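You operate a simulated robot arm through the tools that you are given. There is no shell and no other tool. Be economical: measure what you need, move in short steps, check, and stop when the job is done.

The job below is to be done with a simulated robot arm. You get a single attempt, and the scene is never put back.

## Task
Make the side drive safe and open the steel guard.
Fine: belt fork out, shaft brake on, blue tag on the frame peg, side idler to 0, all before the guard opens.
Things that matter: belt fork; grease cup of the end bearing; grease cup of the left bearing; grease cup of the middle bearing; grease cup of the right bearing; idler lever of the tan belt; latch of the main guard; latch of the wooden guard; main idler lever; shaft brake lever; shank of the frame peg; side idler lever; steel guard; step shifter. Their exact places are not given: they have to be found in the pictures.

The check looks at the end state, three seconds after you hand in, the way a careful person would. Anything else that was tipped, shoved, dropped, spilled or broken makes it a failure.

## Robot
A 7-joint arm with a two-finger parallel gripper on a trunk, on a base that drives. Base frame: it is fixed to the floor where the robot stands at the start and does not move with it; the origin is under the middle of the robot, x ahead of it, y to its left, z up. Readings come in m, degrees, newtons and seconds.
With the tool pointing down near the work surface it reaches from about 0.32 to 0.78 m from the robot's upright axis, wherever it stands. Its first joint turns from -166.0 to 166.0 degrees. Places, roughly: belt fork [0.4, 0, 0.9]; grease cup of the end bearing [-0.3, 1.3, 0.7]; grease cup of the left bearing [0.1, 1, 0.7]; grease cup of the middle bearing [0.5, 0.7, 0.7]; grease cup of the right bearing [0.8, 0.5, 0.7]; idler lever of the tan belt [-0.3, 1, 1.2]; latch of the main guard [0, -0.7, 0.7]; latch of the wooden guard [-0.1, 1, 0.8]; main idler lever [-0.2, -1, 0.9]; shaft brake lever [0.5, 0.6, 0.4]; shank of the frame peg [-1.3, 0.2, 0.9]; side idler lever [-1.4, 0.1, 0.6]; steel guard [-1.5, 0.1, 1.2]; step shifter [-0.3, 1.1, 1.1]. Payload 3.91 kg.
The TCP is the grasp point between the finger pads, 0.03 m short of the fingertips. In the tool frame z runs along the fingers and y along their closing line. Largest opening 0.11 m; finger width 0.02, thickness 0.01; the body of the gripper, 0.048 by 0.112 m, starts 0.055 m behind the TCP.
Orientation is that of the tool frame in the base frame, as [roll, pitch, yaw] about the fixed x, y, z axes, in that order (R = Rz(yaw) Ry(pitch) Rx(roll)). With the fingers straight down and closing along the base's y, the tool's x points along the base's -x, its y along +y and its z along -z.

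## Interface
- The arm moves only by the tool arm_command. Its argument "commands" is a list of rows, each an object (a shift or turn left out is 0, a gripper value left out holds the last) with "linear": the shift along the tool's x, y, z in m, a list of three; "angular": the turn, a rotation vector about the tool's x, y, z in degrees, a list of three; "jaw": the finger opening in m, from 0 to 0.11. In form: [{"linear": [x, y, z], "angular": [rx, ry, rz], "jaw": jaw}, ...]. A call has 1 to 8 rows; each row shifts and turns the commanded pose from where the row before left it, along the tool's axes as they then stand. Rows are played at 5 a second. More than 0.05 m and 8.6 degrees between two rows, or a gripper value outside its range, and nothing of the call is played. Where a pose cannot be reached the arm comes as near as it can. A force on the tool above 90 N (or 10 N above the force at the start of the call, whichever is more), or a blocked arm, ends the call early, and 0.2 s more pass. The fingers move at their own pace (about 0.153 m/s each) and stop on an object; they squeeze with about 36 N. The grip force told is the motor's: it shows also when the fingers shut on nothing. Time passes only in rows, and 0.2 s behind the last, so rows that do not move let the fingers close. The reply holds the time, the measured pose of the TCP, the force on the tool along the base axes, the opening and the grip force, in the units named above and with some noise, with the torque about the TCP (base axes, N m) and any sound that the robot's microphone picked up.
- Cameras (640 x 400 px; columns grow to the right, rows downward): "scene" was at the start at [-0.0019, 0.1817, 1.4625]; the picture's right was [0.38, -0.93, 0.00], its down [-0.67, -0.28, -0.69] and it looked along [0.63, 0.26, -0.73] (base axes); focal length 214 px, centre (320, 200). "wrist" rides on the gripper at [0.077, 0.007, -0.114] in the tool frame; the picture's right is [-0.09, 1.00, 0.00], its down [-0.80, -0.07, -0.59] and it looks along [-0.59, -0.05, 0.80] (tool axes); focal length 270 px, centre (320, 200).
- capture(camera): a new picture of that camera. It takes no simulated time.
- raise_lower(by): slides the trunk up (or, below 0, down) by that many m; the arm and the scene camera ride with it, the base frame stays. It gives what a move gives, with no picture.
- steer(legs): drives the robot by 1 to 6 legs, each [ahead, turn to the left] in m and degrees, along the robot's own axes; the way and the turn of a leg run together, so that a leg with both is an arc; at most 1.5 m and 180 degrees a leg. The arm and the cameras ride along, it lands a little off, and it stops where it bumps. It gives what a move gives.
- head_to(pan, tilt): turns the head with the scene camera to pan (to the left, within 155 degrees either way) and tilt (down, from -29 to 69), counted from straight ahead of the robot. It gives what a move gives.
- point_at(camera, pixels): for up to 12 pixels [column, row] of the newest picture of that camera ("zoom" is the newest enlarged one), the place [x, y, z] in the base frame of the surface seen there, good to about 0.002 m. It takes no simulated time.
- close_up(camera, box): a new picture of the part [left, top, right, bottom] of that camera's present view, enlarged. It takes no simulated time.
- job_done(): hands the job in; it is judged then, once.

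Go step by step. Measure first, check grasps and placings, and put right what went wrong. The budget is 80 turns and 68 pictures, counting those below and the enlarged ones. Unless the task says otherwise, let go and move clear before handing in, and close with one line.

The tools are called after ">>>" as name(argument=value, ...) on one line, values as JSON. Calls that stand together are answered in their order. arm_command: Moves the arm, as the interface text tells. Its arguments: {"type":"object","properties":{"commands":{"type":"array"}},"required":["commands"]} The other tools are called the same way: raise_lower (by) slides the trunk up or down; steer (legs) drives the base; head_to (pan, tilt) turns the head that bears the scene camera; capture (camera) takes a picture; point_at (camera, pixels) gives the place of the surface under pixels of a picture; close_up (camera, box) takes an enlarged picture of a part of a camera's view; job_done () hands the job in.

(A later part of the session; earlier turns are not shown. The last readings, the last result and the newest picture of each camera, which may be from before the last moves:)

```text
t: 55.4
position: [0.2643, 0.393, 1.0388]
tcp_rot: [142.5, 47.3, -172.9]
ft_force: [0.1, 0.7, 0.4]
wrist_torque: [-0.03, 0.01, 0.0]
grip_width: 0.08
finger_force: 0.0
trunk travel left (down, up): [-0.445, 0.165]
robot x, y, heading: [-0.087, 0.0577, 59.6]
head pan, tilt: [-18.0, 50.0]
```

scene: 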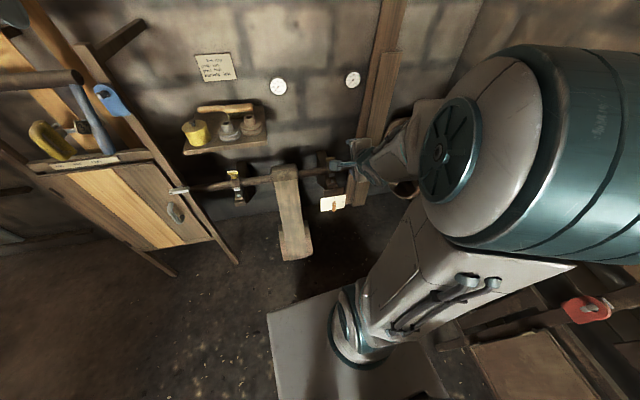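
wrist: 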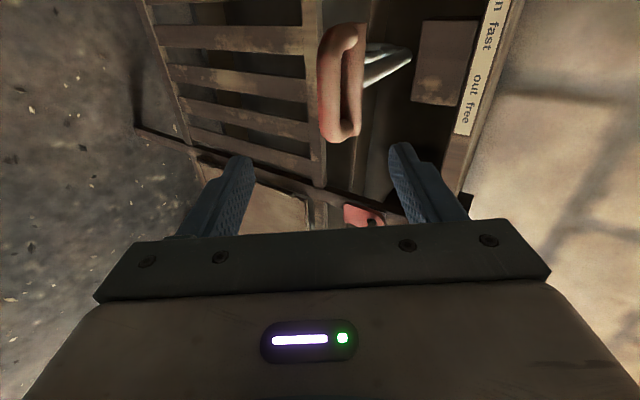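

Turn went fine; trunk needs ≤0.4 per move. Lower by 0.4 and finish the roll.

>>> raise_lower(by=-0.4)

>>> arm_command(commands=[{"angular": [0, 0, -8.2]}, {"angular": [0, 0, -8.2]}, {"angular": [0, 0, -8.2]}, {"angular": [0, 0, -8.2]}])

>>> capture(camera="wrist")

```text
t: 59.2
position: [0.2643, 0.392, 0.6376]
tcp_rot: [142.3, 47.1, -173.1]
ft_force: [-0.4, 0.2, 0.1]
wrist_torque: [-0.03, -0.01, 0.03]
grip_width: 0.0797
finger_force: 0.0
trunk travel left (down, up): [-0.045, 0.565]
robot x, y, heading: [-0.085, 0.055, 59.9]
head pan, tilt: [-18.0, 50.0]
```

```text
t: 60.2
position: [0.2638, 0.3918, 0.6381]
tcp_rot: [-174.8, 57.1, -120.4]
ft_force: [0.5, -0.1, 0.4]
wrist_torque: [0.0, -0.02, 0.0]
grip_width: 0.0802
finger_force: 0.0
trunk travel left (down, up): [-0.045, 0.565]
robot x, y, heading: [-0.0832, 0.0547, 59.9]
head pan, tilt: [-18.0, 50.0]
```

```text
30 pictures are left
```

wrist: 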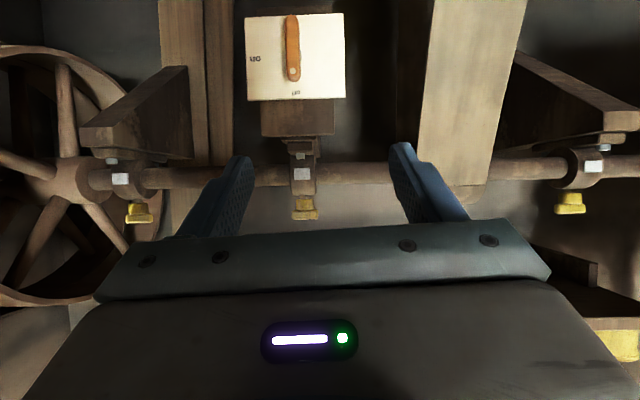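

Camera's upside down but all is clear: plate at (295,57), bar straight toward "off". I'll tilt the tool level and lower it to knob height, staying ~0.17 m back.

>>> arm_command(commands=[{"angular": [0, -8.2, 2.0]}, {"angular": [0, -8.2, 0.8]}, {"angular": [0, -8.2, 0]}, {"angular": [0, -8.2, 0]}])

>>> arm_command(commands=[{"linear": [0.04, -0.0085, 0.02]}, {"linear": [0.04, -0.0085, 0.02]}, {"linear": [0.04, -0.0085, 0.02]}, {"linear": [0.04, -0.0085, 0.02]}, {"linear": [0.025, -0.0085, 0.02]}])

>>> capture(camera="wrist")

```text
t: 61.2
position: [0.3056, 0.4173, 0.6553]
tcp_rot: [-40.1, 89.7, 13.9]
ft_force: [-0.4, -0.4, 0.1]
wrist_torque: [0.01, -0.02, 0.0]
grip_width: 0.08
finger_force: 0.0
out of reach, approached as far as the arm can: row 1, 2, 3, 4
trunk travel left (down, up): [-0.045, 0.565]
robot x, y, heading: [-0.0827, 0.0557, 59.8]
head pan, tilt: [-18.0, 50.0]
```

```text
t: 62.5
position: [0.4004, 0.4737, 0.47]
tcp_rot: [-39.6, 89.7, 14.4]
ft_force: [-0.8, 0.5, 0.1]
wrist_torque: [-0.04, 0.0, 0.04]
grip_width: 0.08
finger_force: 0.2
trunk travel left (down, up): [-0.045, 0.565]
robot x, y, heading: [-0.0828, 0.0593, 59.8]
head pan, tilt: [-18.0, 50.0]
```

```text
29 pictures are left
```

wrist: 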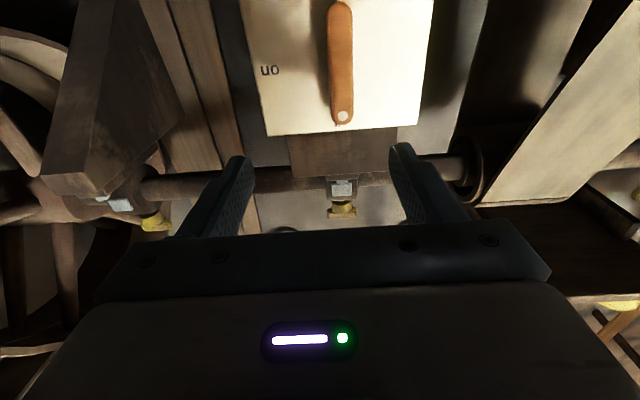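

Level and in front. I'll measure the bar exactly here.

>>> point_at(camera="wrist", pixels=[[340, 60], [340, 10], [343, 117], [331, 80], [352, 80], [270, 133], [416, 124], [342, 95], [341, 30], [300, 80]])

```text
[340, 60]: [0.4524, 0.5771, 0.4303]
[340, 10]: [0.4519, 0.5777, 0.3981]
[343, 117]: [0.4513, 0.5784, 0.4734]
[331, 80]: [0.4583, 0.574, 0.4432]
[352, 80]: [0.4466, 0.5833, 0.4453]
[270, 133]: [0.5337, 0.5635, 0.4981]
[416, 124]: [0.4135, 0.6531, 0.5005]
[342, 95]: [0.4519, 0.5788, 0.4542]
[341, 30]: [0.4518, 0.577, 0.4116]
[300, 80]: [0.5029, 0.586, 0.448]
```

Bar centre ≈ (0.452,0.578,0.437), 16 mm wide, plate 36 mm behind its front. Align, advance, and pinch it.

>>> arm_command(commands=[{"linear": [0.033, 0.0205, 0], "jaw": 0.06}, {"linear": [0, 0, 0.05]}, {"linear": [0, 0, 0.04]}])

>>> capture(camera="wrist")

```text
t: 63.2
position: [0.4354, 0.5583, 0.4386]
tcp_rot: [-43.1, 89.9, 10.8]
ft_force: [0.9, 0.3, -0.1]
wrist_torque: [-0.01, 0.0, 0.0]
grip_width: 0.06
finger_force: 0.0
trunk travel left (down, up): [-0.045, 0.565]
robot x, y, heading: [-0.0824, 0.0614, 59.9]
head pan, tilt: [-18.0, 50.0]
```

```text
28 pictures are left
```

wrist: 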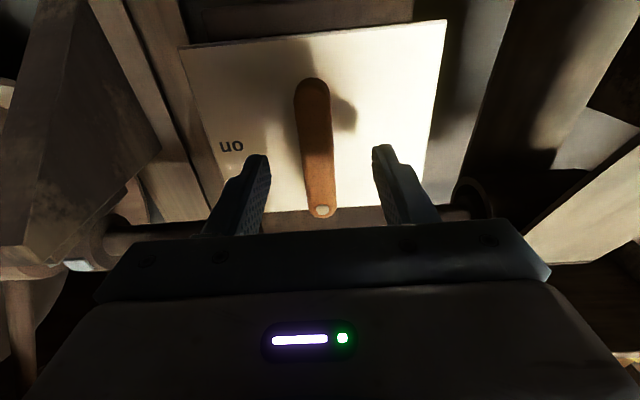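

Bar sits well between the fingers. Advance the last 2 cm and close.

>>> arm_command(commands=[{"linear": [0, 0, 0.021]}, {"jaw": 0}, {"jaw": 0}, {"jaw": 0}])

```text
t: 64.2
position: [0.4492, 0.5739, 0.4387]
tcp_rot: [-55.3, 89.9, -1.4]
ft_force: [-0.6, -1.4, -2.6]
wrist_torque: [0.15, -0.11, 0.02]
grip_width: 0.0215
finger_force: 44.7
trunk travel left (down, up): [-0.045, 0.565]
robot x, y, heading: [-0.0827, 0.0583, 59.9]
head pan, tilt: [-18.0, 50.0]
```

Gripped (0.0215 m). Now turn clockwise (+z) in small steps.

>>> arm_command(commands=[{"angular": [0, 0, 8.2]}, {"angular": [0, 0, 8.2]}, {"angular": [0, 0, 8.2]}, {"angular": [0, 0, 8.2]}, {"angular": [0, 0, 8.2]}])

```text
t: 65.5
position: [0.4466, 0.5743, 0.438]
tcp_rot: [89.8, 49.1, 143.7]
ft_force: [-13.5, -12.4, -1.2]
wrist_torque: [0.16, -0.12, 0.0]
grip_width: 0.0217
finger_force: 44.9
trunk travel left (down, up): [-0.045, 0.565]
robot x, y, heading: [-0.0854, 0.0534, 59.9]
head pan, tilt: [-18.0, 50.0]
```

It turned 41° with little resistance. Continue to 90°.

>>> arm_command(commands=[{"angular": [0, 0, 8.2]}, {"angular": [0, 0, 8.2]}, {"angular": [0, 0, 8.2]}, {"angular": [0, 0, 8.2]}, {"angular": [0, 0, 8.2]}, {"angular": [0, 0, 8]}])

>>> capture(camera="wrist")

```text
t: 66.8
position: [0.4467, 0.5761, 0.4402]
tcp_rot: [89.8, 0.1, 144.0]
ft_force: [-30.7, -24.7, 6.1]
wrist_torque: [0.08, -0.11, 0.29]
grip_width: 0.0218
finger_force: 45.1
trunk travel left (down, up): [-0.045, 0.565]
robot x, y, heading: [-0.082, 0.0577, 59.8]
head pan, tilt: [-18.0, 50.0]
```

```text
27 pictures are left
```

wrist: 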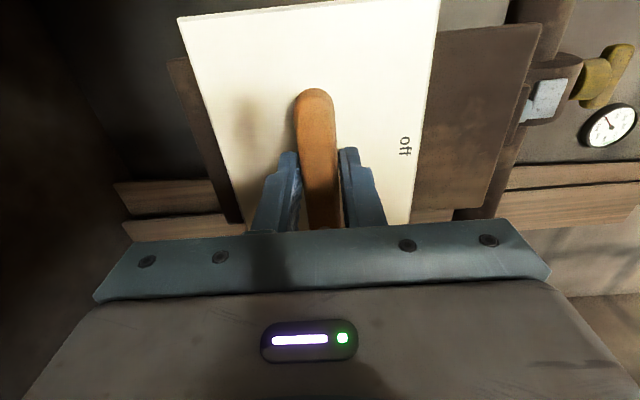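

The bar is now horizontal. Release, back out and check.

>>> arm_command(commands=[{"jaw": 0.06}, {"jaw": 0.06}, {"linear": [0, 0, -0.04]}, {"linear": [0, 0, -0.05]}, {"linear": [0, 0, -0.05]}])

>>> capture(camera="wrist")

```text
t: 68.0
position: [0.3653, 0.4597, 0.4384]
tcp_rot: [89.8, 0.2, 143.8]
ft_force: [0.3, -0.2, -0.2]
wrist_torque: [-0.01, 0.0, -0.03]
grip_width: 0.0595
finger_force: 0.1
trunk travel left (down, up): [-0.045, 0.565]
robot x, y, heading: [-0.0863, 0.0588, 60.1]
head pan, tilt: [-18.0, 50.0]
```

```text
26 pictures are left
```

wrist: 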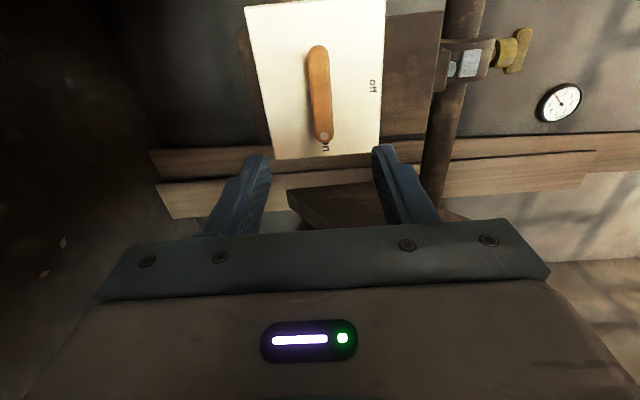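

The dot now points at "on". Next the tag: raise the trunk, back away and look at the tag on the rack.

>>> raise_lower(by=0.4)

>>> raise_lower(by=0.15)

>>> head_to(pan=27, tilt=15)

>>> capture(camera="scene")

```text
t: 71.9
position: [0.3654, 0.4597, 0.8383]
tcp_rot: [89.8, 0.2, 144.0]
ft_force: [0.1, 0.6, -0.5]
wrist_torque: [0.0, 0.0, 0.02]
grip_width: 0.0598
finger_force: 0.0
trunk travel left (down, up): [-0.445, 0.165]
robot x, y, heading: [-0.0823, 0.0572, 59.7]
head pan, tilt: [-18.0, 50.0]
```

```text
t: 73.6
position: [0.3651, 0.4615, 0.9878]
tcp_rot: [89.8, 0.2, 143.8]
ft_force: [-0.3, 0.1, -0.2]
wrist_torque: [0.0, 0.02, 0.01]
grip_width: 0.0597
finger_force: 0.1
trunk travel left (down, up): [-0.595, 0.015]
robot x, y, heading: [-0.0849, 0.0579, 59.9]
head pan, tilt: [-18.0, 50.0]
```

```text
t: 74.8
position: [0.3654, 0.4616, 0.9878]
tcp_rot: [89.8, 0.2, 143.9]
ft_force: [-0.1, 0.7, 0.4]
wrist_torque: [-0.02, -0.01, 0.03]
grip_width: 0.06
finger_force: 0.1
trunk travel left (down, up): [-0.595, 0.015]
robot x, y, heading: [-0.0821, 0.0584, 59.8]
head pan, tilt: [27.0, 15.0]
```

```text
25 pictures are left
```

scene: 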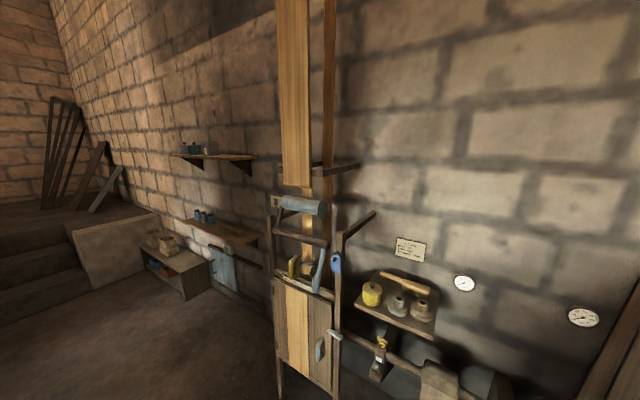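

>>> close_up(camera="scene", box=[316, 245, 356, 280])

>>> point_at(camera="zoom", pixels=[[320, 200], [330, 280], [290, 150], [330, 130], [350, 200], [310, 240], [360, 270], [320, 110], [305, 160], [340, 160]])

>>> point_at(camera="scene", pixels=[[337, 245], [338, 290], [275, 290], [320, 270], [318, 250], [335, 334], [300, 205]])

```text
11.43 times, centred on (336, 262) of scene
```

zoom: 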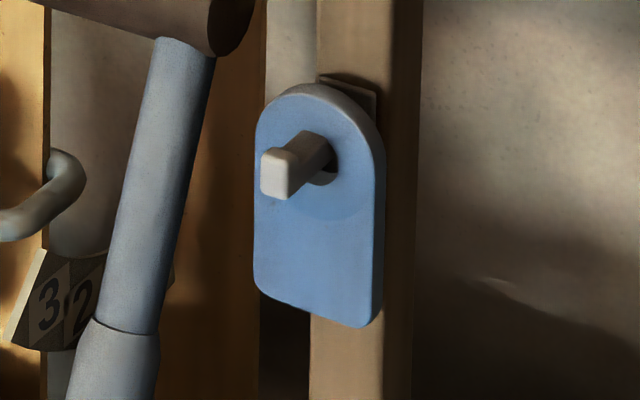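

```text
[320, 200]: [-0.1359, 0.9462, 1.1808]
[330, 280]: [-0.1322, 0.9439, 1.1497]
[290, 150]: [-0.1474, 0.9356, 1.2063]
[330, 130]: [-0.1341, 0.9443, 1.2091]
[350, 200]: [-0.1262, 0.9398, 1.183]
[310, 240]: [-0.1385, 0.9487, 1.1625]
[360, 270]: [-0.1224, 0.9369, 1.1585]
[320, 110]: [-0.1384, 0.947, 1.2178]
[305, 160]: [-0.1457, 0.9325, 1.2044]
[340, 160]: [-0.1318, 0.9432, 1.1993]
```

```text
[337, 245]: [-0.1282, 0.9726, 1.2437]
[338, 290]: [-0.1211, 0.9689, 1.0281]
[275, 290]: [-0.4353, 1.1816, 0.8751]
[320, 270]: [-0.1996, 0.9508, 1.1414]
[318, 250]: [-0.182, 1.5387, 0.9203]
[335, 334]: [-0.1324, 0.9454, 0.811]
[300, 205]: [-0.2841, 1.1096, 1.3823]
```

The tag (≈90 mm tall, 52 mm wide, centre ≈(-0.136,0.950,1.183)) faces (-0.59,-0.81); the tan-belt idler lever is close on its left. I'll grip it top-and-bottom with the present tool roll (slim sideways), so drive to (-0.68,0.41) with the same heading.

>>> steer(legs=[[0, 89.6], [0.69, 0], [0, -89.8]])

>>> arm_command(commands=[{"linear": [0, 0.04, 0], "jaw": 0.11}, {"linear": [0, 0.05, 0]}, {"linear": [0, 0.05, 0]}, {"linear": [0, 0.05, 0]}])

>>> capture(camera="wrist")

```text
t: 86.3
position: [-0.2555, 0.8145, 0.9884]
tcp_rot: [89.8, 0.2, 145.0]
ft_force: [-0.3, 0.8, 0.4]
wrist_torque: [-0.02, -0.01, 0.0]
grip_width: 0.0602
finger_force: 0.0
trunk travel left (down, up): [-0.595, 0.015]
robot x, y, heading: [-0.6964, 0.3997, 60.9]
head pan, tilt: [27.0, 15.0]
```

```text
t: 87.3
position: [-0.2596, 0.814, 1.1783]
tcp_rot: [89.9, 0.2, 145.0]
ft_force: [-0.3, 0.5, -0.5]
wrist_torque: [0.01, 0.01, 0.0]
grip_width: 0.1099
finger_force: 0.0
trunk travel left (down, up): [-0.595, 0.015]
robot x, y, heading: [-0.6993, 0.399, 61.2]
head pan, tilt: [27.0, 15.0]
```

```text
23 pictures are left
```

wrist: 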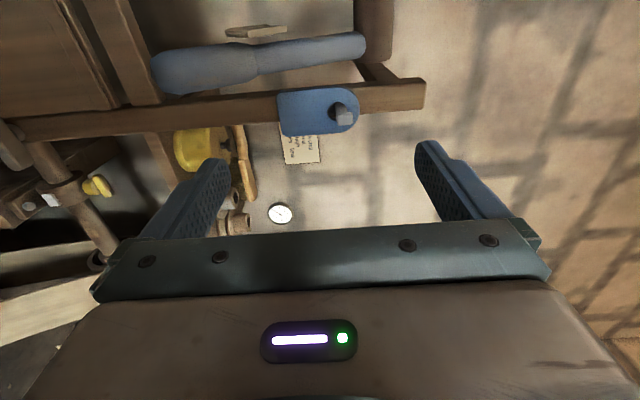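

The tag is in view at (318,112), rotated (world up = picture right). Zoom in and measure.

>>> close_up(camera="wrist", box=[262, 70, 390, 150])

>>> point_at(camera="zoom", pixels=[[90, 150], [90, 300], [300, 130], [300, 310], [455, 200], [470, 210], [410, 205], [430, 250], [370, 170], [200, 210], [440, 130], [395, 170]])

```text
5.00 times, centred on (326, 110) of wrist
```

zoom: 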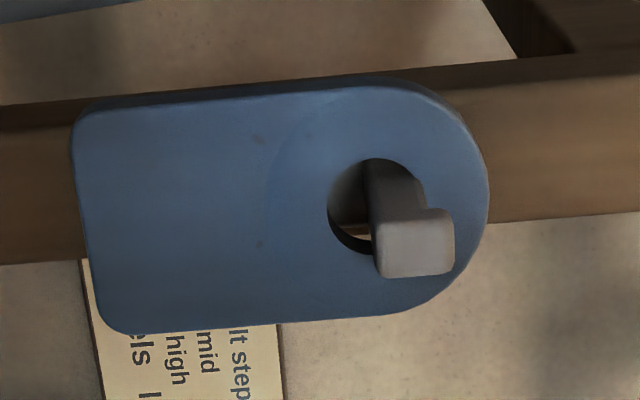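

```text
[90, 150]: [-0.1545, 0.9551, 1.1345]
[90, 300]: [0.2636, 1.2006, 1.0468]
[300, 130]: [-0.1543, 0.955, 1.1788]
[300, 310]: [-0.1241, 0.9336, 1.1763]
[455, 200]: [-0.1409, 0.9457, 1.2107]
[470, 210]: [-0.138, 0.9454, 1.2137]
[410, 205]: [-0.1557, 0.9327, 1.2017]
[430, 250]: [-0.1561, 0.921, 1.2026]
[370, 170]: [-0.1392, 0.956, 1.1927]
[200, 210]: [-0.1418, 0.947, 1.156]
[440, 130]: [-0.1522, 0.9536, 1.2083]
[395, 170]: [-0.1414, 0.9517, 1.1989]
```

The peg is a small upturned L-hook: shank z≈1.192–1.203, lip 33 mm out; hole ≈18 mm. Tag centre (-0.142,0.947,1.1735). Align and approach, fingers just reaching the tag's plane.

>>> arm_command(commands=[{"linear": [-0.0202, -0.0048, 0]}, {"linear": [0, 0, 0.05]}, {"linear": [0, 0, 0.05]}, {"linear": [0, 0, 0.04]}, {"linear": [0, 0, 0.016]}])

>>> capture(camera="wrist")

```text
t: 88.5
position: [-0.1495, 0.931, 1.1747]
tcp_rot: [89.8, 0.2, 145.0]
ft_force: [-0.2, 0.6, 0.7]
wrist_torque: [0.03, 0.03, 0.01]
grip_width: 0.1098
finger_force: 0.1
trunk travel left (down, up): [-0.595, 0.015]
robot x, y, heading: [-0.6971, 0.4011, 61.0]
head pan, tilt: [27.0, 15.0]
```

```text
21 pictures are left
```

wrist: 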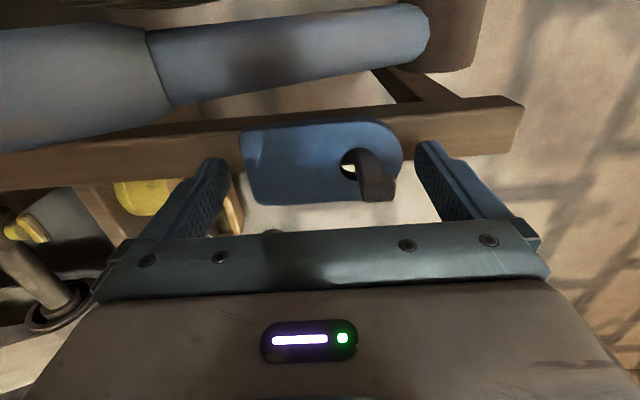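

Fingers flank the tag top and bottom, 12 mm past its face. Close.

>>> arm_command(commands=[{"jaw": 0.07}, {"jaw": 0.07}, {"jaw": 0.07}])

>>> capture(camera="wrist")

```text
t: 89.3
position: [-0.1496, 0.9301, 1.1752]
tcp_rot: [89.7, 0.1, 145.0]
ft_force: [2.0, 1.4, 10.3]
wrist_torque: [0.11, -0.08, 0.0]
grip_width: 0.0874
finger_force: 36.2
trunk travel left (down, up): [-0.595, 0.015]
robot x, y, heading: [-0.6953, 0.401, 61.2]
head pan, tilt: [27.0, 15.0]
```

```text
20 pictures are left
```

wrist: 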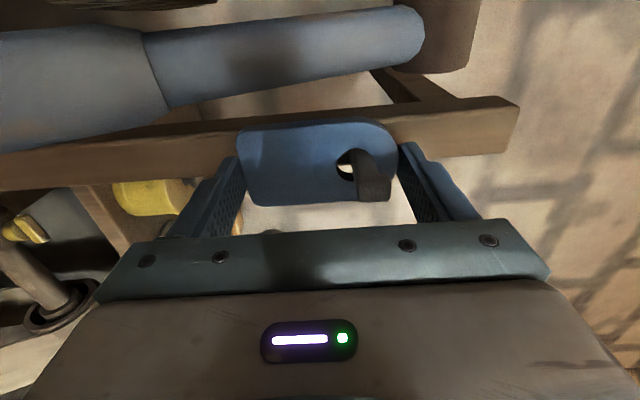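

Gripped (0.087 m, 36 N), slight downward press on the hook. Lift ~6 mm so the lip passes through the hole, then pull gently.

>>> arm_command(commands=[{"linear": [0, 0.003, 0]}, {"linear": [0, 0.003, 0]}])

>>> close_up(camera="wrist", box=[220, 100, 420, 225])

```text
t: 89.9
position: [-0.1511, 0.9294, 1.1793]
tcp_rot: [90.0, 0.1, 145.0]
ft_force: [-0.1, -0.4, -0.5]
wrist_torque: [-0.03, 0.0, 0.01]
grip_width: 0.0873
finger_force: 36.1
trunk travel left (down, up): [-0.595, 0.015]
robot x, y, heading: [-0.6979, 0.4031, 61.2]
head pan, tilt: [27.0, 15.0]
```

```text
3.20 times, centred on (320, 162) of wrist
```

zoom: 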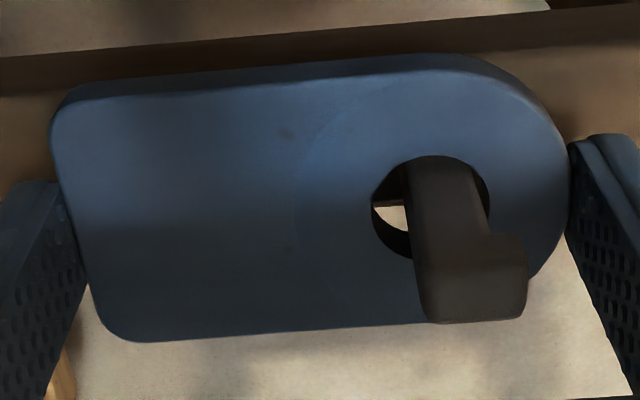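

Free of load now; shank is mid-hole, but the lip still overlaps by ~3 mm. Lift 3.5 mm more, then pull back in small steps.

>>> arm_command(commands=[{"linear": [0, 0.0035, 0]}, {"linear": [0, 0, -0.01]}, {"linear": [0, 0, -0.01]}, {"linear": [0, 0, -0.01]}])

>>> close_up(camera="wrist", box=[220, 100, 420, 225])

```text
t: 90.9
position: [-0.1676, 0.9054, 1.1823]
tcp_rot: [89.9, 0.1, 145.1]
ft_force: [0.9, 0.4, -0.5]
wrist_torque: [-0.02, 0.01, 0.0]
grip_width: 0.0875
finger_force: 36.0
trunk travel left (down, up): [-0.595, 0.015]
robot x, y, heading: [-0.6949, 0.4046, 60.7]
head pan, tilt: [27.0, 15.0]
```

```text
3.20 times, centred on (320, 162) of wrist
```

zoom: 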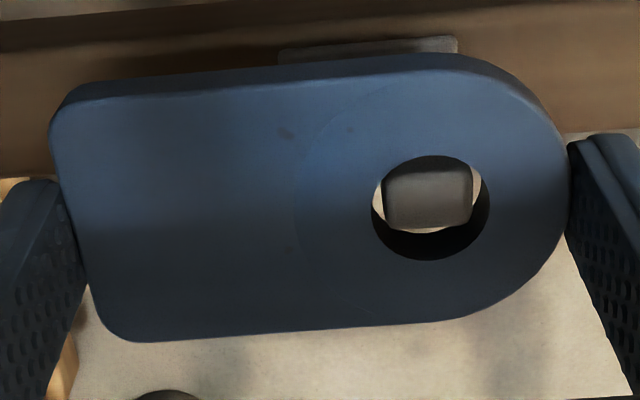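

The lip is passing centrally through the hole. Pull clear and look toward the steel-guard frame.

>>> arm_command(commands=[{"linear": [0, 0, -0.02]}, {"linear": [0, 0, -0.05]}, {"linear": [0, 0, -0.05]}, {"linear": [0, 0, -0.03]}])

>>> head_to(pan=130, tilt=30)

>>> capture(camera="scene")

```text
t: 91.9
position: [-0.2562, 0.7832, 1.1835]
tcp_rot: [89.9, 0.2, 145.0]
ft_force: [0.2, 0.1, 0.5]
wrist_torque: [0.0, -0.01, 0.02]
grip_width: 0.0876
finger_force: 35.9
trunk travel left (down, up): [-0.595, 0.015]
robot x, y, heading: [-0.7004, 0.4016, 61.0]
head pan, tilt: [27.0, 15.0]
```

```text
t: 93.7
position: [-0.2544, 0.7841, 1.1834]
tcp_rot: [89.8, 0.3, 145.0]
ft_force: [0.0, -0.8, 0.0]
wrist_torque: [0.01, -0.04, 0.01]
grip_width: 0.0877
finger_force: 35.4
trunk travel left (down, up): [-0.595, 0.015]
robot x, y, heading: [-0.6993, 0.3996, 61.0]
head pan, tilt: [130.0, 30.0]
```

```text
17 pictures are left
```

scene: 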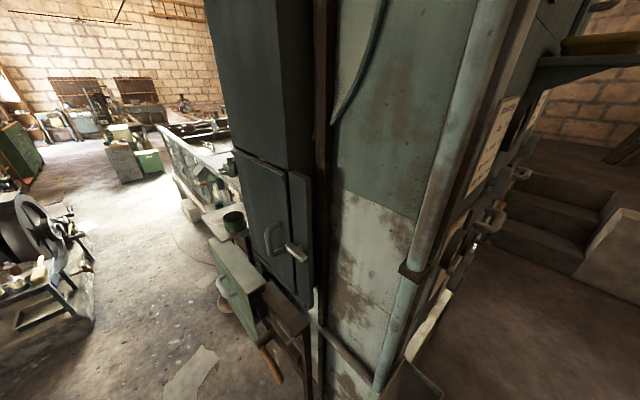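

I'll zoom on the guard's lower part to find the frame peg and idler lever (around (290,290)).

>>> close_up(camera="scene", box=[220, 210, 364, 390])

>>> point_at(camera="scene", pixels=[[315, 300], [318, 315], [305, 335], [272, 365], [255, 350], [285, 310], [240, 250], [296, 252], [272, 240], [238, 155], [300, 180], [240, 290]])

```text
2.22 times, centred on (292, 300) of scene
```

zoom: 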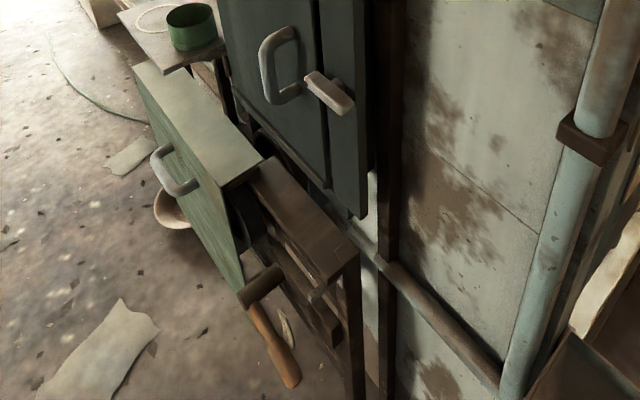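

```text
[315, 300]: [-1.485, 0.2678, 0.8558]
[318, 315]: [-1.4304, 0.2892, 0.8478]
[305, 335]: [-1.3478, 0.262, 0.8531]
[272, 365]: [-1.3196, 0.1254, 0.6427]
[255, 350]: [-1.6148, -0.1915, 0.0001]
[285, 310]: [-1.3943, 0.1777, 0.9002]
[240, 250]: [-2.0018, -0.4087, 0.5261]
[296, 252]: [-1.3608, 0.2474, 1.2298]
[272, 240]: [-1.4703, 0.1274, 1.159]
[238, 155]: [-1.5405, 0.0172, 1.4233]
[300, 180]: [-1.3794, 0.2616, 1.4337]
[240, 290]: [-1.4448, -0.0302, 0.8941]
```

The guard front faces about (0.84,-0.55). I'll drive round to stand in front of it (about (-0.70,-0.39), heading 153°) so that the fingers point at the frame, and look.

>>> steer(legs=[[0, 29], [-0.79, 0], [0, 63]])

>>> head_to(pan=0, tilt=28)

>>> capture(camera="scene")

```text
t: 102.2
position: [-1.097, 0.0151, 1.1837]
tcp_rot: [89.8, 0.1, -121.6]
ft_force: [-0.4, -0.3, -1.4]
wrist_torque: [0.04, -0.02, 0.03]
grip_width: 0.0875
finger_force: 35.8
trunk travel left (down, up): [-0.595, 0.015]
robot x, y, heading: [-0.6869, -0.408, 154.4]
head pan, tilt: [130.0, 30.0]
```

```text
t: 104.3
position: [-1.0973, 0.0153, 1.1822]
tcp_rot: [89.9, 0.2, -121.7]
ft_force: [0.5, 1.2, -0.3]
wrist_torque: [0.01, 0.0, 0.05]
grip_width: 0.0874
finger_force: 36.1
trunk travel left (down, up): [-0.595, 0.015]
robot x, y, heading: [-0.686, -0.4027, 154.6]
head pan, tilt: [0.0, 28.0]
```

```text
15 pictures are left
```

scene: 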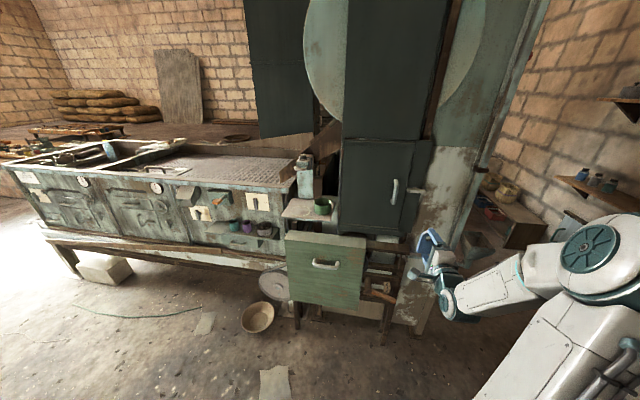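

>>> close_up(camera="scene", box=[336, 216, 432, 316])

>>> point_at(camera="zoom", pixels=[[320, 300], [350, 300], [300, 330], [420, 230], [250, 170], [400, 170], [350, 110], [320, 250], [380, 300], [250, 260], [330, 200], [280, 300]])

```text
4.00 times, centred on (384, 266) of scene
```

zoom: 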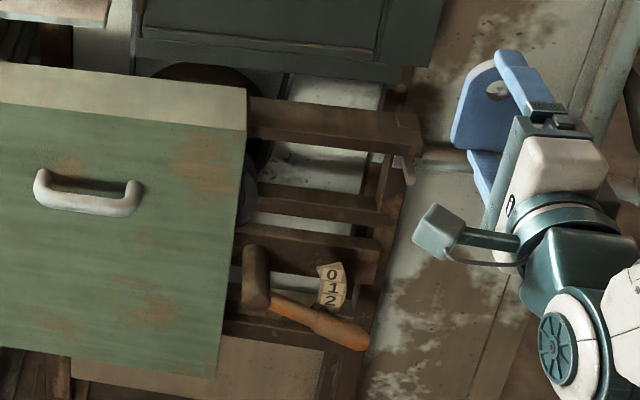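

```text
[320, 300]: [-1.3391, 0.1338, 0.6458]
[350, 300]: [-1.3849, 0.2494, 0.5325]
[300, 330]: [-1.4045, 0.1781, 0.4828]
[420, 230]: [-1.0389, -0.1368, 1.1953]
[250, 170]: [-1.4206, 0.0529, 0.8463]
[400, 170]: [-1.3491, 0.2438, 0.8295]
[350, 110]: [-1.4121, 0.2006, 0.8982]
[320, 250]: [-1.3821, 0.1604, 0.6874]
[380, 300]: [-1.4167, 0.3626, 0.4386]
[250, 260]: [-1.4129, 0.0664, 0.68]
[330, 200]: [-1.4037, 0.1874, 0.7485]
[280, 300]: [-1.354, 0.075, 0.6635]
```

The frame peg is the pale hook at zoom (405,165), ≈(-1.35,0.24,0.84); the idler lever's scale reads 0/1/2 top to bottom. Lower the trunk so the tag is near peg height and look with the wrist camera.

>>> raise_lower(by=-0.33)

>>> close_up(camera="wrist", box=[240, 60, 440, 185])

```text
t: 107.6
position: [-1.0967, 0.0148, 0.8527]
tcp_rot: [89.7, 0.2, -121.7]
ft_force: [0.6, 0.0, 0.1]
wrist_torque: [-0.02, 0.01, 0.04]
grip_width: 0.0877
finger_force: 35.7
trunk travel left (down, up): [-0.265, 0.345]
robot x, y, heading: [-0.6861, -0.4071, 154.5]
head pan, tilt: [0.0, 28.0]
```

```text
3.20 times, centred on (340, 122) of wrist
```

zoom: 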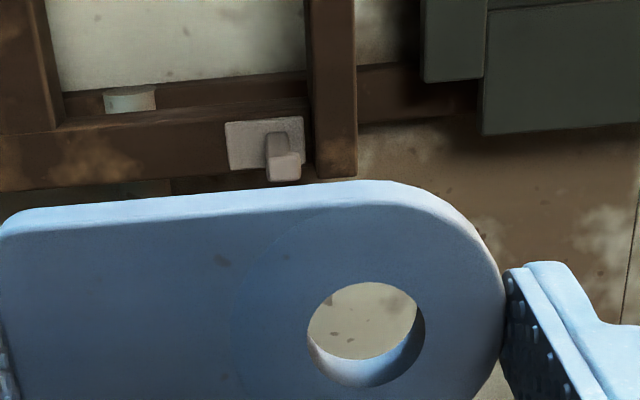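

I see the frame peg with its base plate at (265,145) and the hole in the tag. Measure both.

>>> point_at(camera="zoom", pixels=[[233, 128], [298, 123], [236, 162], [262, 160], [285, 165], [275, 140], [298, 135], [300, 340], [432, 325], [365, 272], [365, 395], [292, 175]])

```text
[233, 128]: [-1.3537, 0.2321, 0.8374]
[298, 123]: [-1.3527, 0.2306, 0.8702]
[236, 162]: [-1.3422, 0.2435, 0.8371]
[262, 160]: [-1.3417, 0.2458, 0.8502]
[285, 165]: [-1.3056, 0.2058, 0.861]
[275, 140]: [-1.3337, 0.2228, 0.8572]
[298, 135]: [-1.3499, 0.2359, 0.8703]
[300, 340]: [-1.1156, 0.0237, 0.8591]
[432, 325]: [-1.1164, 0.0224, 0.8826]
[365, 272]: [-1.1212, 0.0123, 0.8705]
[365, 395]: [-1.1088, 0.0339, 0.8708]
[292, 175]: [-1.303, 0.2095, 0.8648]
```

Hole centre (-1.115,0.023,0.871, ⌀21 mm); hook end centre ≈(-1.3045,0.207,0.8615). Align sideways/down and go forward to 4 cm short, then check.

>>> arm_command(commands=[{"linear": [-0.03, -0.005, 0]}, {"linear": [-0.0274, -0.0045, 0]}, {"linear": [0, 0, 0.045]}, {"linear": [0, 0, 0.045]}, {"linear": [0, 0, 0.045]}, {"linear": [0, 0, 0.045]}, {"linear": [0, 0, 0.035]}])

>>> close_up(camera="wrist", box=[220, 100, 420, 225])

```text
t: 109.2
position: [-1.2528, 0.1798, 0.8417]
tcp_rot: [89.9, 0.0, -121.6]
ft_force: [-0.3, 1.2, -0.2]
wrist_torque: [-0.02, 0.0, -0.01]
grip_width: 0.0878
finger_force: 35.9
trunk travel left (down, up): [-0.265, 0.345]
robot x, y, heading: [-0.6902, -0.4031, 154.4]
head pan, tilt: [0.0, 28.0]
```

```text
3.20 times, centred on (320, 162) of wrist
```

zoom: 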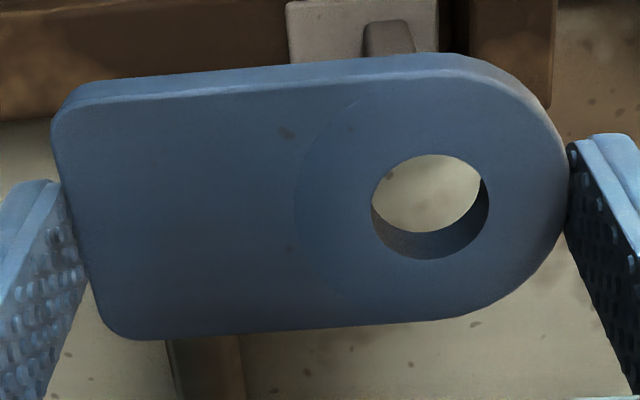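

Positions match the plan (peg behind the tag at (390,35)). Advance 3 cm and check the hole against the hook end.

>>> arm_command(commands=[{"linear": [0, 0.001, 0.015]}, {"linear": [0, 0, 0.013]}])

>>> close_up(camera="wrist", box=[220, 100, 420, 225])

```text
t: 109.8
position: [-1.2735, 0.1929, 0.843]
tcp_rot: [89.9, 0.3, -121.7]
ft_force: [-0.4, 0.5, -0.1]
wrist_torque: [0.01, 0.0, 0.01]
grip_width: 0.0877
finger_force: 36.2
trunk travel left (down, up): [-0.265, 0.345]
robot x, y, heading: [-0.6899, -0.4012, 154.6]
head pan, tilt: [0.0, 28.0]
```

```text
3.20 times, centred on (320, 162) of wrist
```

zoom: 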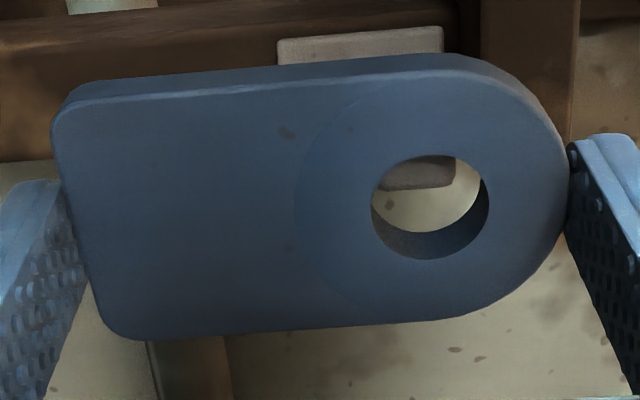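

The hook end shows through the hole and, allowing for the remaining 1 cm, is nearly centred (tag ~1.5 mm high). Correct and go in 1.2 cm.

>>> arm_command(commands=[{"linear": [0, -0.0015, 0]}, {"linear": [0, 0, 0.006]}, {"linear": [0, 0, 0.006]}])

>>> close_up(camera="wrist", box=[220, 100, 420, 225])

```text
t: 110.6
position: [-1.2833, 0.1982, 0.844]
tcp_rot: [90.0, 0.2, -121.7]
ft_force: [-0.7, 0.2, -0.3]
wrist_torque: [-0.03, 0.01, 0.02]
grip_width: 0.0875
finger_force: 35.6
trunk travel left (down, up): [-0.265, 0.345]
robot x, y, heading: [-0.6908, -0.4044, 154.7]
head pan, tilt: [0.0, 28.0]
```

```text
3.20 times, centred on (320, 162) of wrist
```

zoom: 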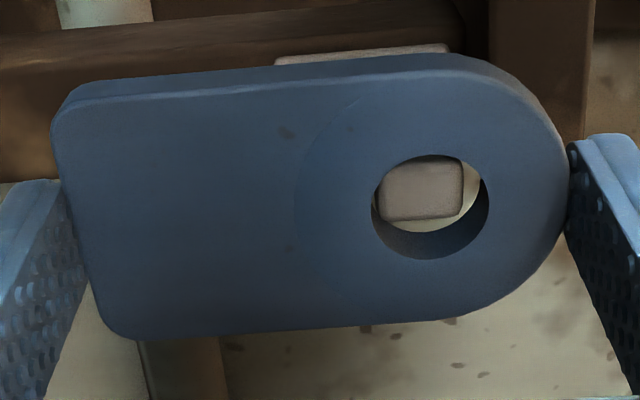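

The hook end is inside the hole, about 1.5 mm low. Drop the tag 1.5 mm and slide it on 2.8 cm.

>>> arm_command(commands=[{"linear": [0, -0.0017, 0]}, {"linear": [0, 0, 0.007]}, {"linear": [0, 0, 0.007]}, {"linear": [0, 0, 0.007]}, {"linear": [0, 0, 0.007]}])

>>> close_up(camera="wrist", box=[220, 100, 420, 225])

```text
t: 111.8
position: [-1.307, 0.2131, 0.8422]
tcp_rot: [89.9, 0.2, -121.7]
ft_force: [0.0, 0.0, -0.8]
wrist_torque: [-0.02, -0.02, 0.0]
grip_width: 0.0875
finger_force: 35.9
trunk travel left (down, up): [-0.265, 0.345]
robot x, y, heading: [-0.6868, -0.4025, 154.2]
head pan, tilt: [0.0, 28.0]
```

```text
3.20 times, centred on (320, 162) of wrist
```

zoom: 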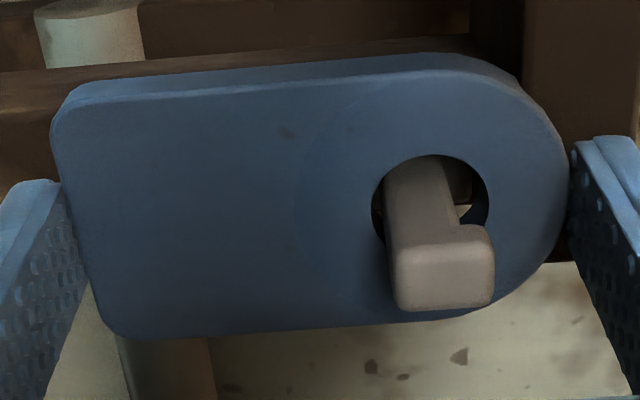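

The lip is through and the shank is in the hole. Lower 6 mm onto the shank, release and back away.

>>> arm_command(commands=[{"linear": [0, -0.003, 0.001]}, {"linear": [0, -0.003, 0.001]}, {"jaw": 0.11}, {"jaw": 0.11}, {"linear": [0, 0, -0.04]}, {"linear": [0, 0, -0.05]}, {"linear": [0, 0, -0.05]}])

>>> capture(camera="wrist")

```text
t: 113.4
position: [-1.191, 0.1407, 0.8348]
tcp_rot: [90.0, 0.2, -121.8]
ft_force: [-0.3, 0.0, 0.3]
wrist_torque: [0.03, 0.01, 0.01]
grip_width: 0.1099
finger_force: 0.0
trunk travel left (down, up): [-0.265, 0.345]
robot x, y, heading: [-0.6881, -0.4042, 154.3]
head pan, tilt: [0.0, 28.0]
```

```text
8 pictures are left
```

wrist: 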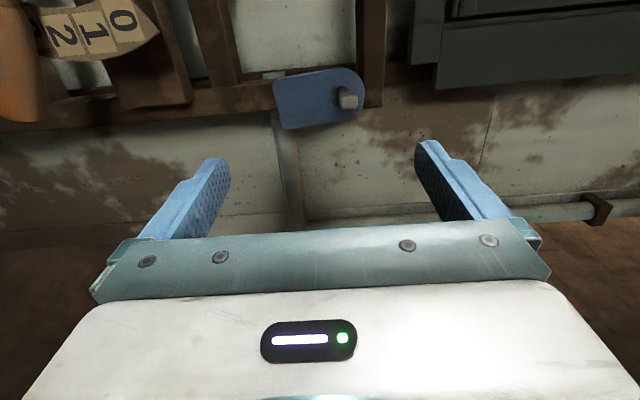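

The tag hangs on the frame peg with the lip outside. Pictures are scarce (8), so I'll measure the idler lever and scale from existing pictures.

>>> point_at(camera="scene", pixels=[[366.5, 281], [368, 290], [376.5, 293.5], [380, 295], [384, 296.5], [388, 299], [393, 301], [387, 284], [387, 288], [386, 291], [370, 280], [364, 285]])

>>> point_at(camera="wrist", pixels=[[123, 20], [93, 32], [62, 42], [10, 60], [25, 100], [10, 100], [20, 40], [10, 10], [345, 98], [320, 98]])

```text
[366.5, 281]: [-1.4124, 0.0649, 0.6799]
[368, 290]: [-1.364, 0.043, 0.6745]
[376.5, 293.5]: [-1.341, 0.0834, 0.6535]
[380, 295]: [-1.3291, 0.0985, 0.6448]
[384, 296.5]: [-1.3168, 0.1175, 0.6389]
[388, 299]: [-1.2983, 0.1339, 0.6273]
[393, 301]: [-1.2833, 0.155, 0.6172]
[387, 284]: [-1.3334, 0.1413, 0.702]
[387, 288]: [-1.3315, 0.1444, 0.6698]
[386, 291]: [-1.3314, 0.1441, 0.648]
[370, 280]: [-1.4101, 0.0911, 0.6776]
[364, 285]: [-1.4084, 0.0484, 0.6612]
```

```text
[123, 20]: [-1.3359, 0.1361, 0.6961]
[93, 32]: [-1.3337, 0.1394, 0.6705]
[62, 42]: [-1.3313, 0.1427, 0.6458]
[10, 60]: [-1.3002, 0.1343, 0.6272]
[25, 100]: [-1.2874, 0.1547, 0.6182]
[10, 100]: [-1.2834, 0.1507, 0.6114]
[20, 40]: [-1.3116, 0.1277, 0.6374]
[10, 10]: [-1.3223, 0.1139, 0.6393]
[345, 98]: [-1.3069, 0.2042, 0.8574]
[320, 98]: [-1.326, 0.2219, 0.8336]
```

Scale labels sit at z≈0.70 (0), 0.67 (1), 0.647 (2); the orange lever slopes ~-21° (at 2) from a pivot near f=-0.71, z=0.666, so 0 needs about 40° upward. I'll lower, shift left and roll the tool to suit the lever.

>>> raise_lower(by=-0.2185)

>>> arm_command(commands=[{"linear": [0.047, 0, 0], "jaw": 0.07}, {"angular": [0, 0, 7.1]}, {"angular": [0, 0, 7.1]}, {"angular": [0, 0, 7.1]}])

>>> capture(camera="wrist")

```text
t: 115.7
position: [-1.1914, 0.1408, 0.6177]
tcp_rot: [89.8, 0.2, -121.7]
ft_force: [0.9, 1.3, 0.2]
wrist_torque: [0.04, 0.0, -0.03]
grip_width: 0.11
finger_force: 0.0
trunk travel left (down, up): [-0.046, 0.564]
robot x, y, heading: [-0.6871, -0.4056, 154.3]
head pan, tilt: [0.0, 28.0]
```

```text
t: 116.7
position: [-1.2151, 0.1005, 0.617]
tcp_rot: [89.8, -21.3, -121.6]
ft_force: [0.7, 0.3, -0.3]
wrist_torque: [-0.02, -0.01, -0.02]
grip_width: 0.0698
finger_force: 0.1
trunk travel left (down, up): [-0.046, 0.564]
robot x, y, heading: [-0.6878, -0.4022, 154.5]
head pan, tilt: [0.0, 28.0]
```

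```text
7 pictures are left
```

wrist: 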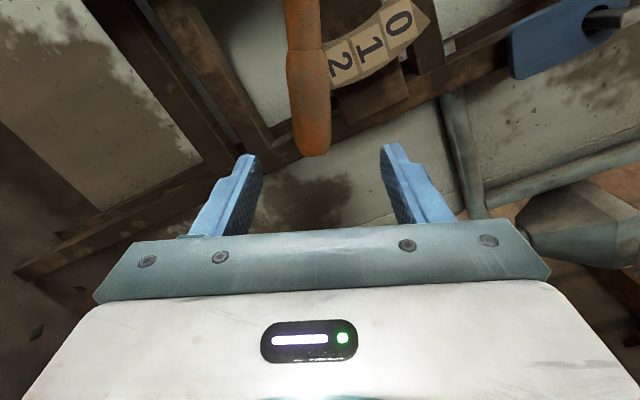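

The lever lies square between the fingers. Measure it here.

>>> point_at(camera="wrist", pixels=[[311, 148], [309, 125], [308, 100], [307, 70], [303, 30], [295, 100], [326, 100], [302, 5], [345, 62], [370, 42], [400, 20], [430, 15]])

```text
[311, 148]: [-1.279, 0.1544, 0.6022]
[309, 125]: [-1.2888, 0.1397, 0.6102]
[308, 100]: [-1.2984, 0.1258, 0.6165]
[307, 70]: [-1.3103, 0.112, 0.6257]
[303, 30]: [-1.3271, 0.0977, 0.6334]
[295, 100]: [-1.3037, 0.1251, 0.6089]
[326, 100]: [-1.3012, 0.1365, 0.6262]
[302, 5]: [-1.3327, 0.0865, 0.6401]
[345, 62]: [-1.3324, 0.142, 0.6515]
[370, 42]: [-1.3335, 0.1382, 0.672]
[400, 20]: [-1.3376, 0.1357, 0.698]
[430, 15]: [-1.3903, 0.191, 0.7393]
```

Lever centre-line runs through (f=-0.609, z=0.617) sloping -22.5°. I'll drop 8.5 mm, advance 87 mm and close on the handle near its end.

>>> arm_command(commands=[{"linear": [0, -0.0085, 0.03]}, {"linear": [0, 0, 0.03]}, {"linear": [0, 0, 0.027]}, {"jaw": 0}, {"jaw": 0}, {"jaw": 0}])

```text
t: 118.1
position: [-1.2912, 0.1444, 0.6118]
tcp_rot: [89.7, -21.1, -121.6]
ft_force: [-7.4, 6.9, 6.2]
wrist_torque: [-0.8, 0.56, -0.17]
grip_width: 0.0319
finger_force: 44.9
trunk travel left (down, up): [-0.046, 0.564]
robot x, y, heading: [-0.6888, -0.4027, 154.3]
head pan, tilt: [0.0, 28.0]
```

Gripped (0.032 m). Swing it up along its arc (radius ≈0.132 m): first 22°.

>>> arm_command(commands=[{"linear": [0.00113, 0.01723, 0], "angular": [0, 0, -7.5]}, {"linear": [0.00113, 0.01723, 0], "angular": [0, 0, -7.5]}, {"linear": [0.00113, 0.01723, 0], "angular": [0, 0, -7.5]}])

```text
t: 118.9
position: [-1.2841, 0.1526, 0.6622]
tcp_rot: [89.8, 1.5, -122.0]
ft_force: [5.9, 11.1, 4.0]
wrist_torque: [-0.78, 0.46, -0.25]
grip_width: 0.032
finger_force: 44.7
trunk travel left (down, up): [-0.046, 0.564]
robot x, y, heading: [-0.69, -0.4038, 154.2]
head pan, tilt: [0.0, 28.0]
```

Moving easily, forces small. Another 15°, then look.

>>> arm_command(commands=[{"linear": [0.00113, 0.01723, 0], "angular": [0, 0, -7.5]}, {"linear": [0.00113, 0.01723, 0], "angular": [0, 0, -7.5]}])

>>> capture(camera="wrist")

```text
t: 119.5
position: [-1.2867, 0.1488, 0.6966]
tcp_rot: [89.7, 16.4, -121.9]
ft_force: [1.3, 22.9, 9.7]
wrist_torque: [-0.73, 0.65, -0.52]
grip_width: 0.0322
finger_force: 44.9
trunk travel left (down, up): [-0.046, 0.564]
robot x, y, heading: [-0.6872, -0.404, 154.3]
head pan, tilt: [0.0, 28.0]
```

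```text
6 pictures are left
```

wrist: 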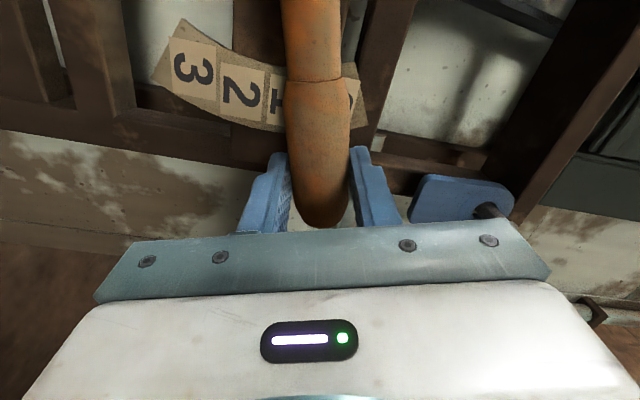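

The scale actually goes 3-2-1-0 at 15° steps (it stood at 3); the lever is now at ~+15°, so 7.5° more puts it on 0.

>>> arm_command(commands=[{"linear": [0.00113, 0.01723, 0], "angular": [0, 0, -7.5]}, {}])

>>> point_at(camera="wrist", pixels=[[190, 68], [240, 92], [275, 100], [355, 97], [313, 20], [316, 60], [318, 120], [320, 170]])

```text
t: 120.1
position: [-1.2897, 0.144, 0.7086]
tcp_rot: [89.9, 23.8, -121.8]
ft_force: [-7.5, 34.5, 3.7]
wrist_torque: [-0.76, 0.71, -0.66]
grip_width: 0.0328
finger_force: 45.1
trunk travel left (down, up): [-0.046, 0.564]
robot x, y, heading: [-0.6873, -0.4047, 154.2]
head pan, tilt: [0.0, 28.0]
```

```text
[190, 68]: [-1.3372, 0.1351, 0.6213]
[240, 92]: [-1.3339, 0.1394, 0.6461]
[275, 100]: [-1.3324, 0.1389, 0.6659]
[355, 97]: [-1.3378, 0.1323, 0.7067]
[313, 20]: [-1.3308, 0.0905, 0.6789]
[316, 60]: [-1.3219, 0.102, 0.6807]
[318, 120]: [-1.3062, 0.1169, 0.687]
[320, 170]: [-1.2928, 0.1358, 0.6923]
```

The TCP is now at +22° about the pivot (z≈0.659), where 0 lies. Release, back off and check the pointer.

>>> arm_command(commands=[{"jaw": 0.08}, {"jaw": 0.08}, {"linear": [0, 0, -0.04]}, {"linear": [0, 0, -0.05]}, {"linear": [0, 0, -0.03]}])

>>> capture(camera="wrist")

```text
t: 121.3
position: [-1.1897, 0.0788, 0.7093]
tcp_rot: [89.8, 23.9, -121.7]
ft_force: [-0.5, 0.5, -0.1]
wrist_torque: [0.04, 0.03, 0.02]
grip_width: 0.0801
finger_force: 0.0
trunk travel left (down, up): [-0.046, 0.564]
robot x, y, heading: [-0.6917, -0.4041, 154.3]
head pan, tilt: [0.0, 28.0]
```

```text
5 pictures are left
```

wrist: 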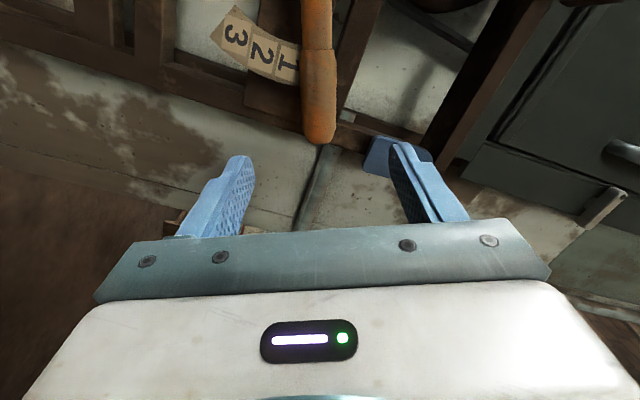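

The lever now covers the 0 completely. Measure its slope to be sure.

>>> point_at(camera="wrist", pixels=[[319, 130], [320, 110], [319, 80], [317, 40], [316, 15], [302, 100], [337, 100], [285, 68], [258, 50], [235, 35], [615, 200], [625, 150]])

```text
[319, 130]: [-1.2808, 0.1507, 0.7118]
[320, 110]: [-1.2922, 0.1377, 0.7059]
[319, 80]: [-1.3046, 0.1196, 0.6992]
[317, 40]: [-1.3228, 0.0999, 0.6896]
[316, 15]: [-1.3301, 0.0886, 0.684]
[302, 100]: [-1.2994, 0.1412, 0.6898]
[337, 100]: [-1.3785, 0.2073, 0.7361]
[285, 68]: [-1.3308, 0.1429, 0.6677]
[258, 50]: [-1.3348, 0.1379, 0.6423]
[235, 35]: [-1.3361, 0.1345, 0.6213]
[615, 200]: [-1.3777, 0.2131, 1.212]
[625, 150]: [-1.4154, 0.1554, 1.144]
```

Lever at about +22° — symmetric with its former "3" position, so it is on 0. Now the guard: raise the trunk, level the roll and zoom on the steel door's handle and catch.

>>> raise_lower(by=0.4)

>>> arm_command(commands=[{"angular": [0, 0, 8]}, {"angular": [0, 0, 8]}, {"angular": [0, 0, 7.9]}])

>>> close_up(camera="scene", box=[310, 110, 470, 240])

```text
t: 125.2
position: [-1.1898, 0.0788, 1.1086]
tcp_rot: [89.8, 23.9, -121.8]
ft_force: [0.1, -1.1, 0.2]
wrist_torque: [0.0, 0.03, 0.03]
grip_width: 0.0801
finger_force: 0.2
trunk travel left (down, up): [-0.446, 0.164]
robot x, y, heading: [-0.6895, -0.4056, 154.5]
head pan, tilt: [0.0, 28.0]
```

```text
t: 126.0
position: [-1.1904, 0.0784, 1.1089]
tcp_rot: [89.9, -0.1, -121.6]
ft_force: [-0.6, 0.3, -0.3]
wrist_torque: [-0.01, 0.01, 0.0]
grip_width: 0.08
finger_force: 0.1
trunk travel left (down, up): [-0.446, 0.164]
robot x, y, heading: [-0.6898, -0.4037, 154.6]
head pan, tilt: [0.0, 28.0]
```

```text
3.08 times, centred on (390, 175) of scene
```

zoom: 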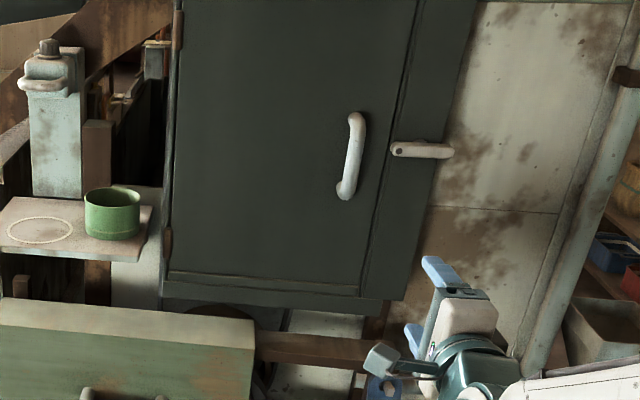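

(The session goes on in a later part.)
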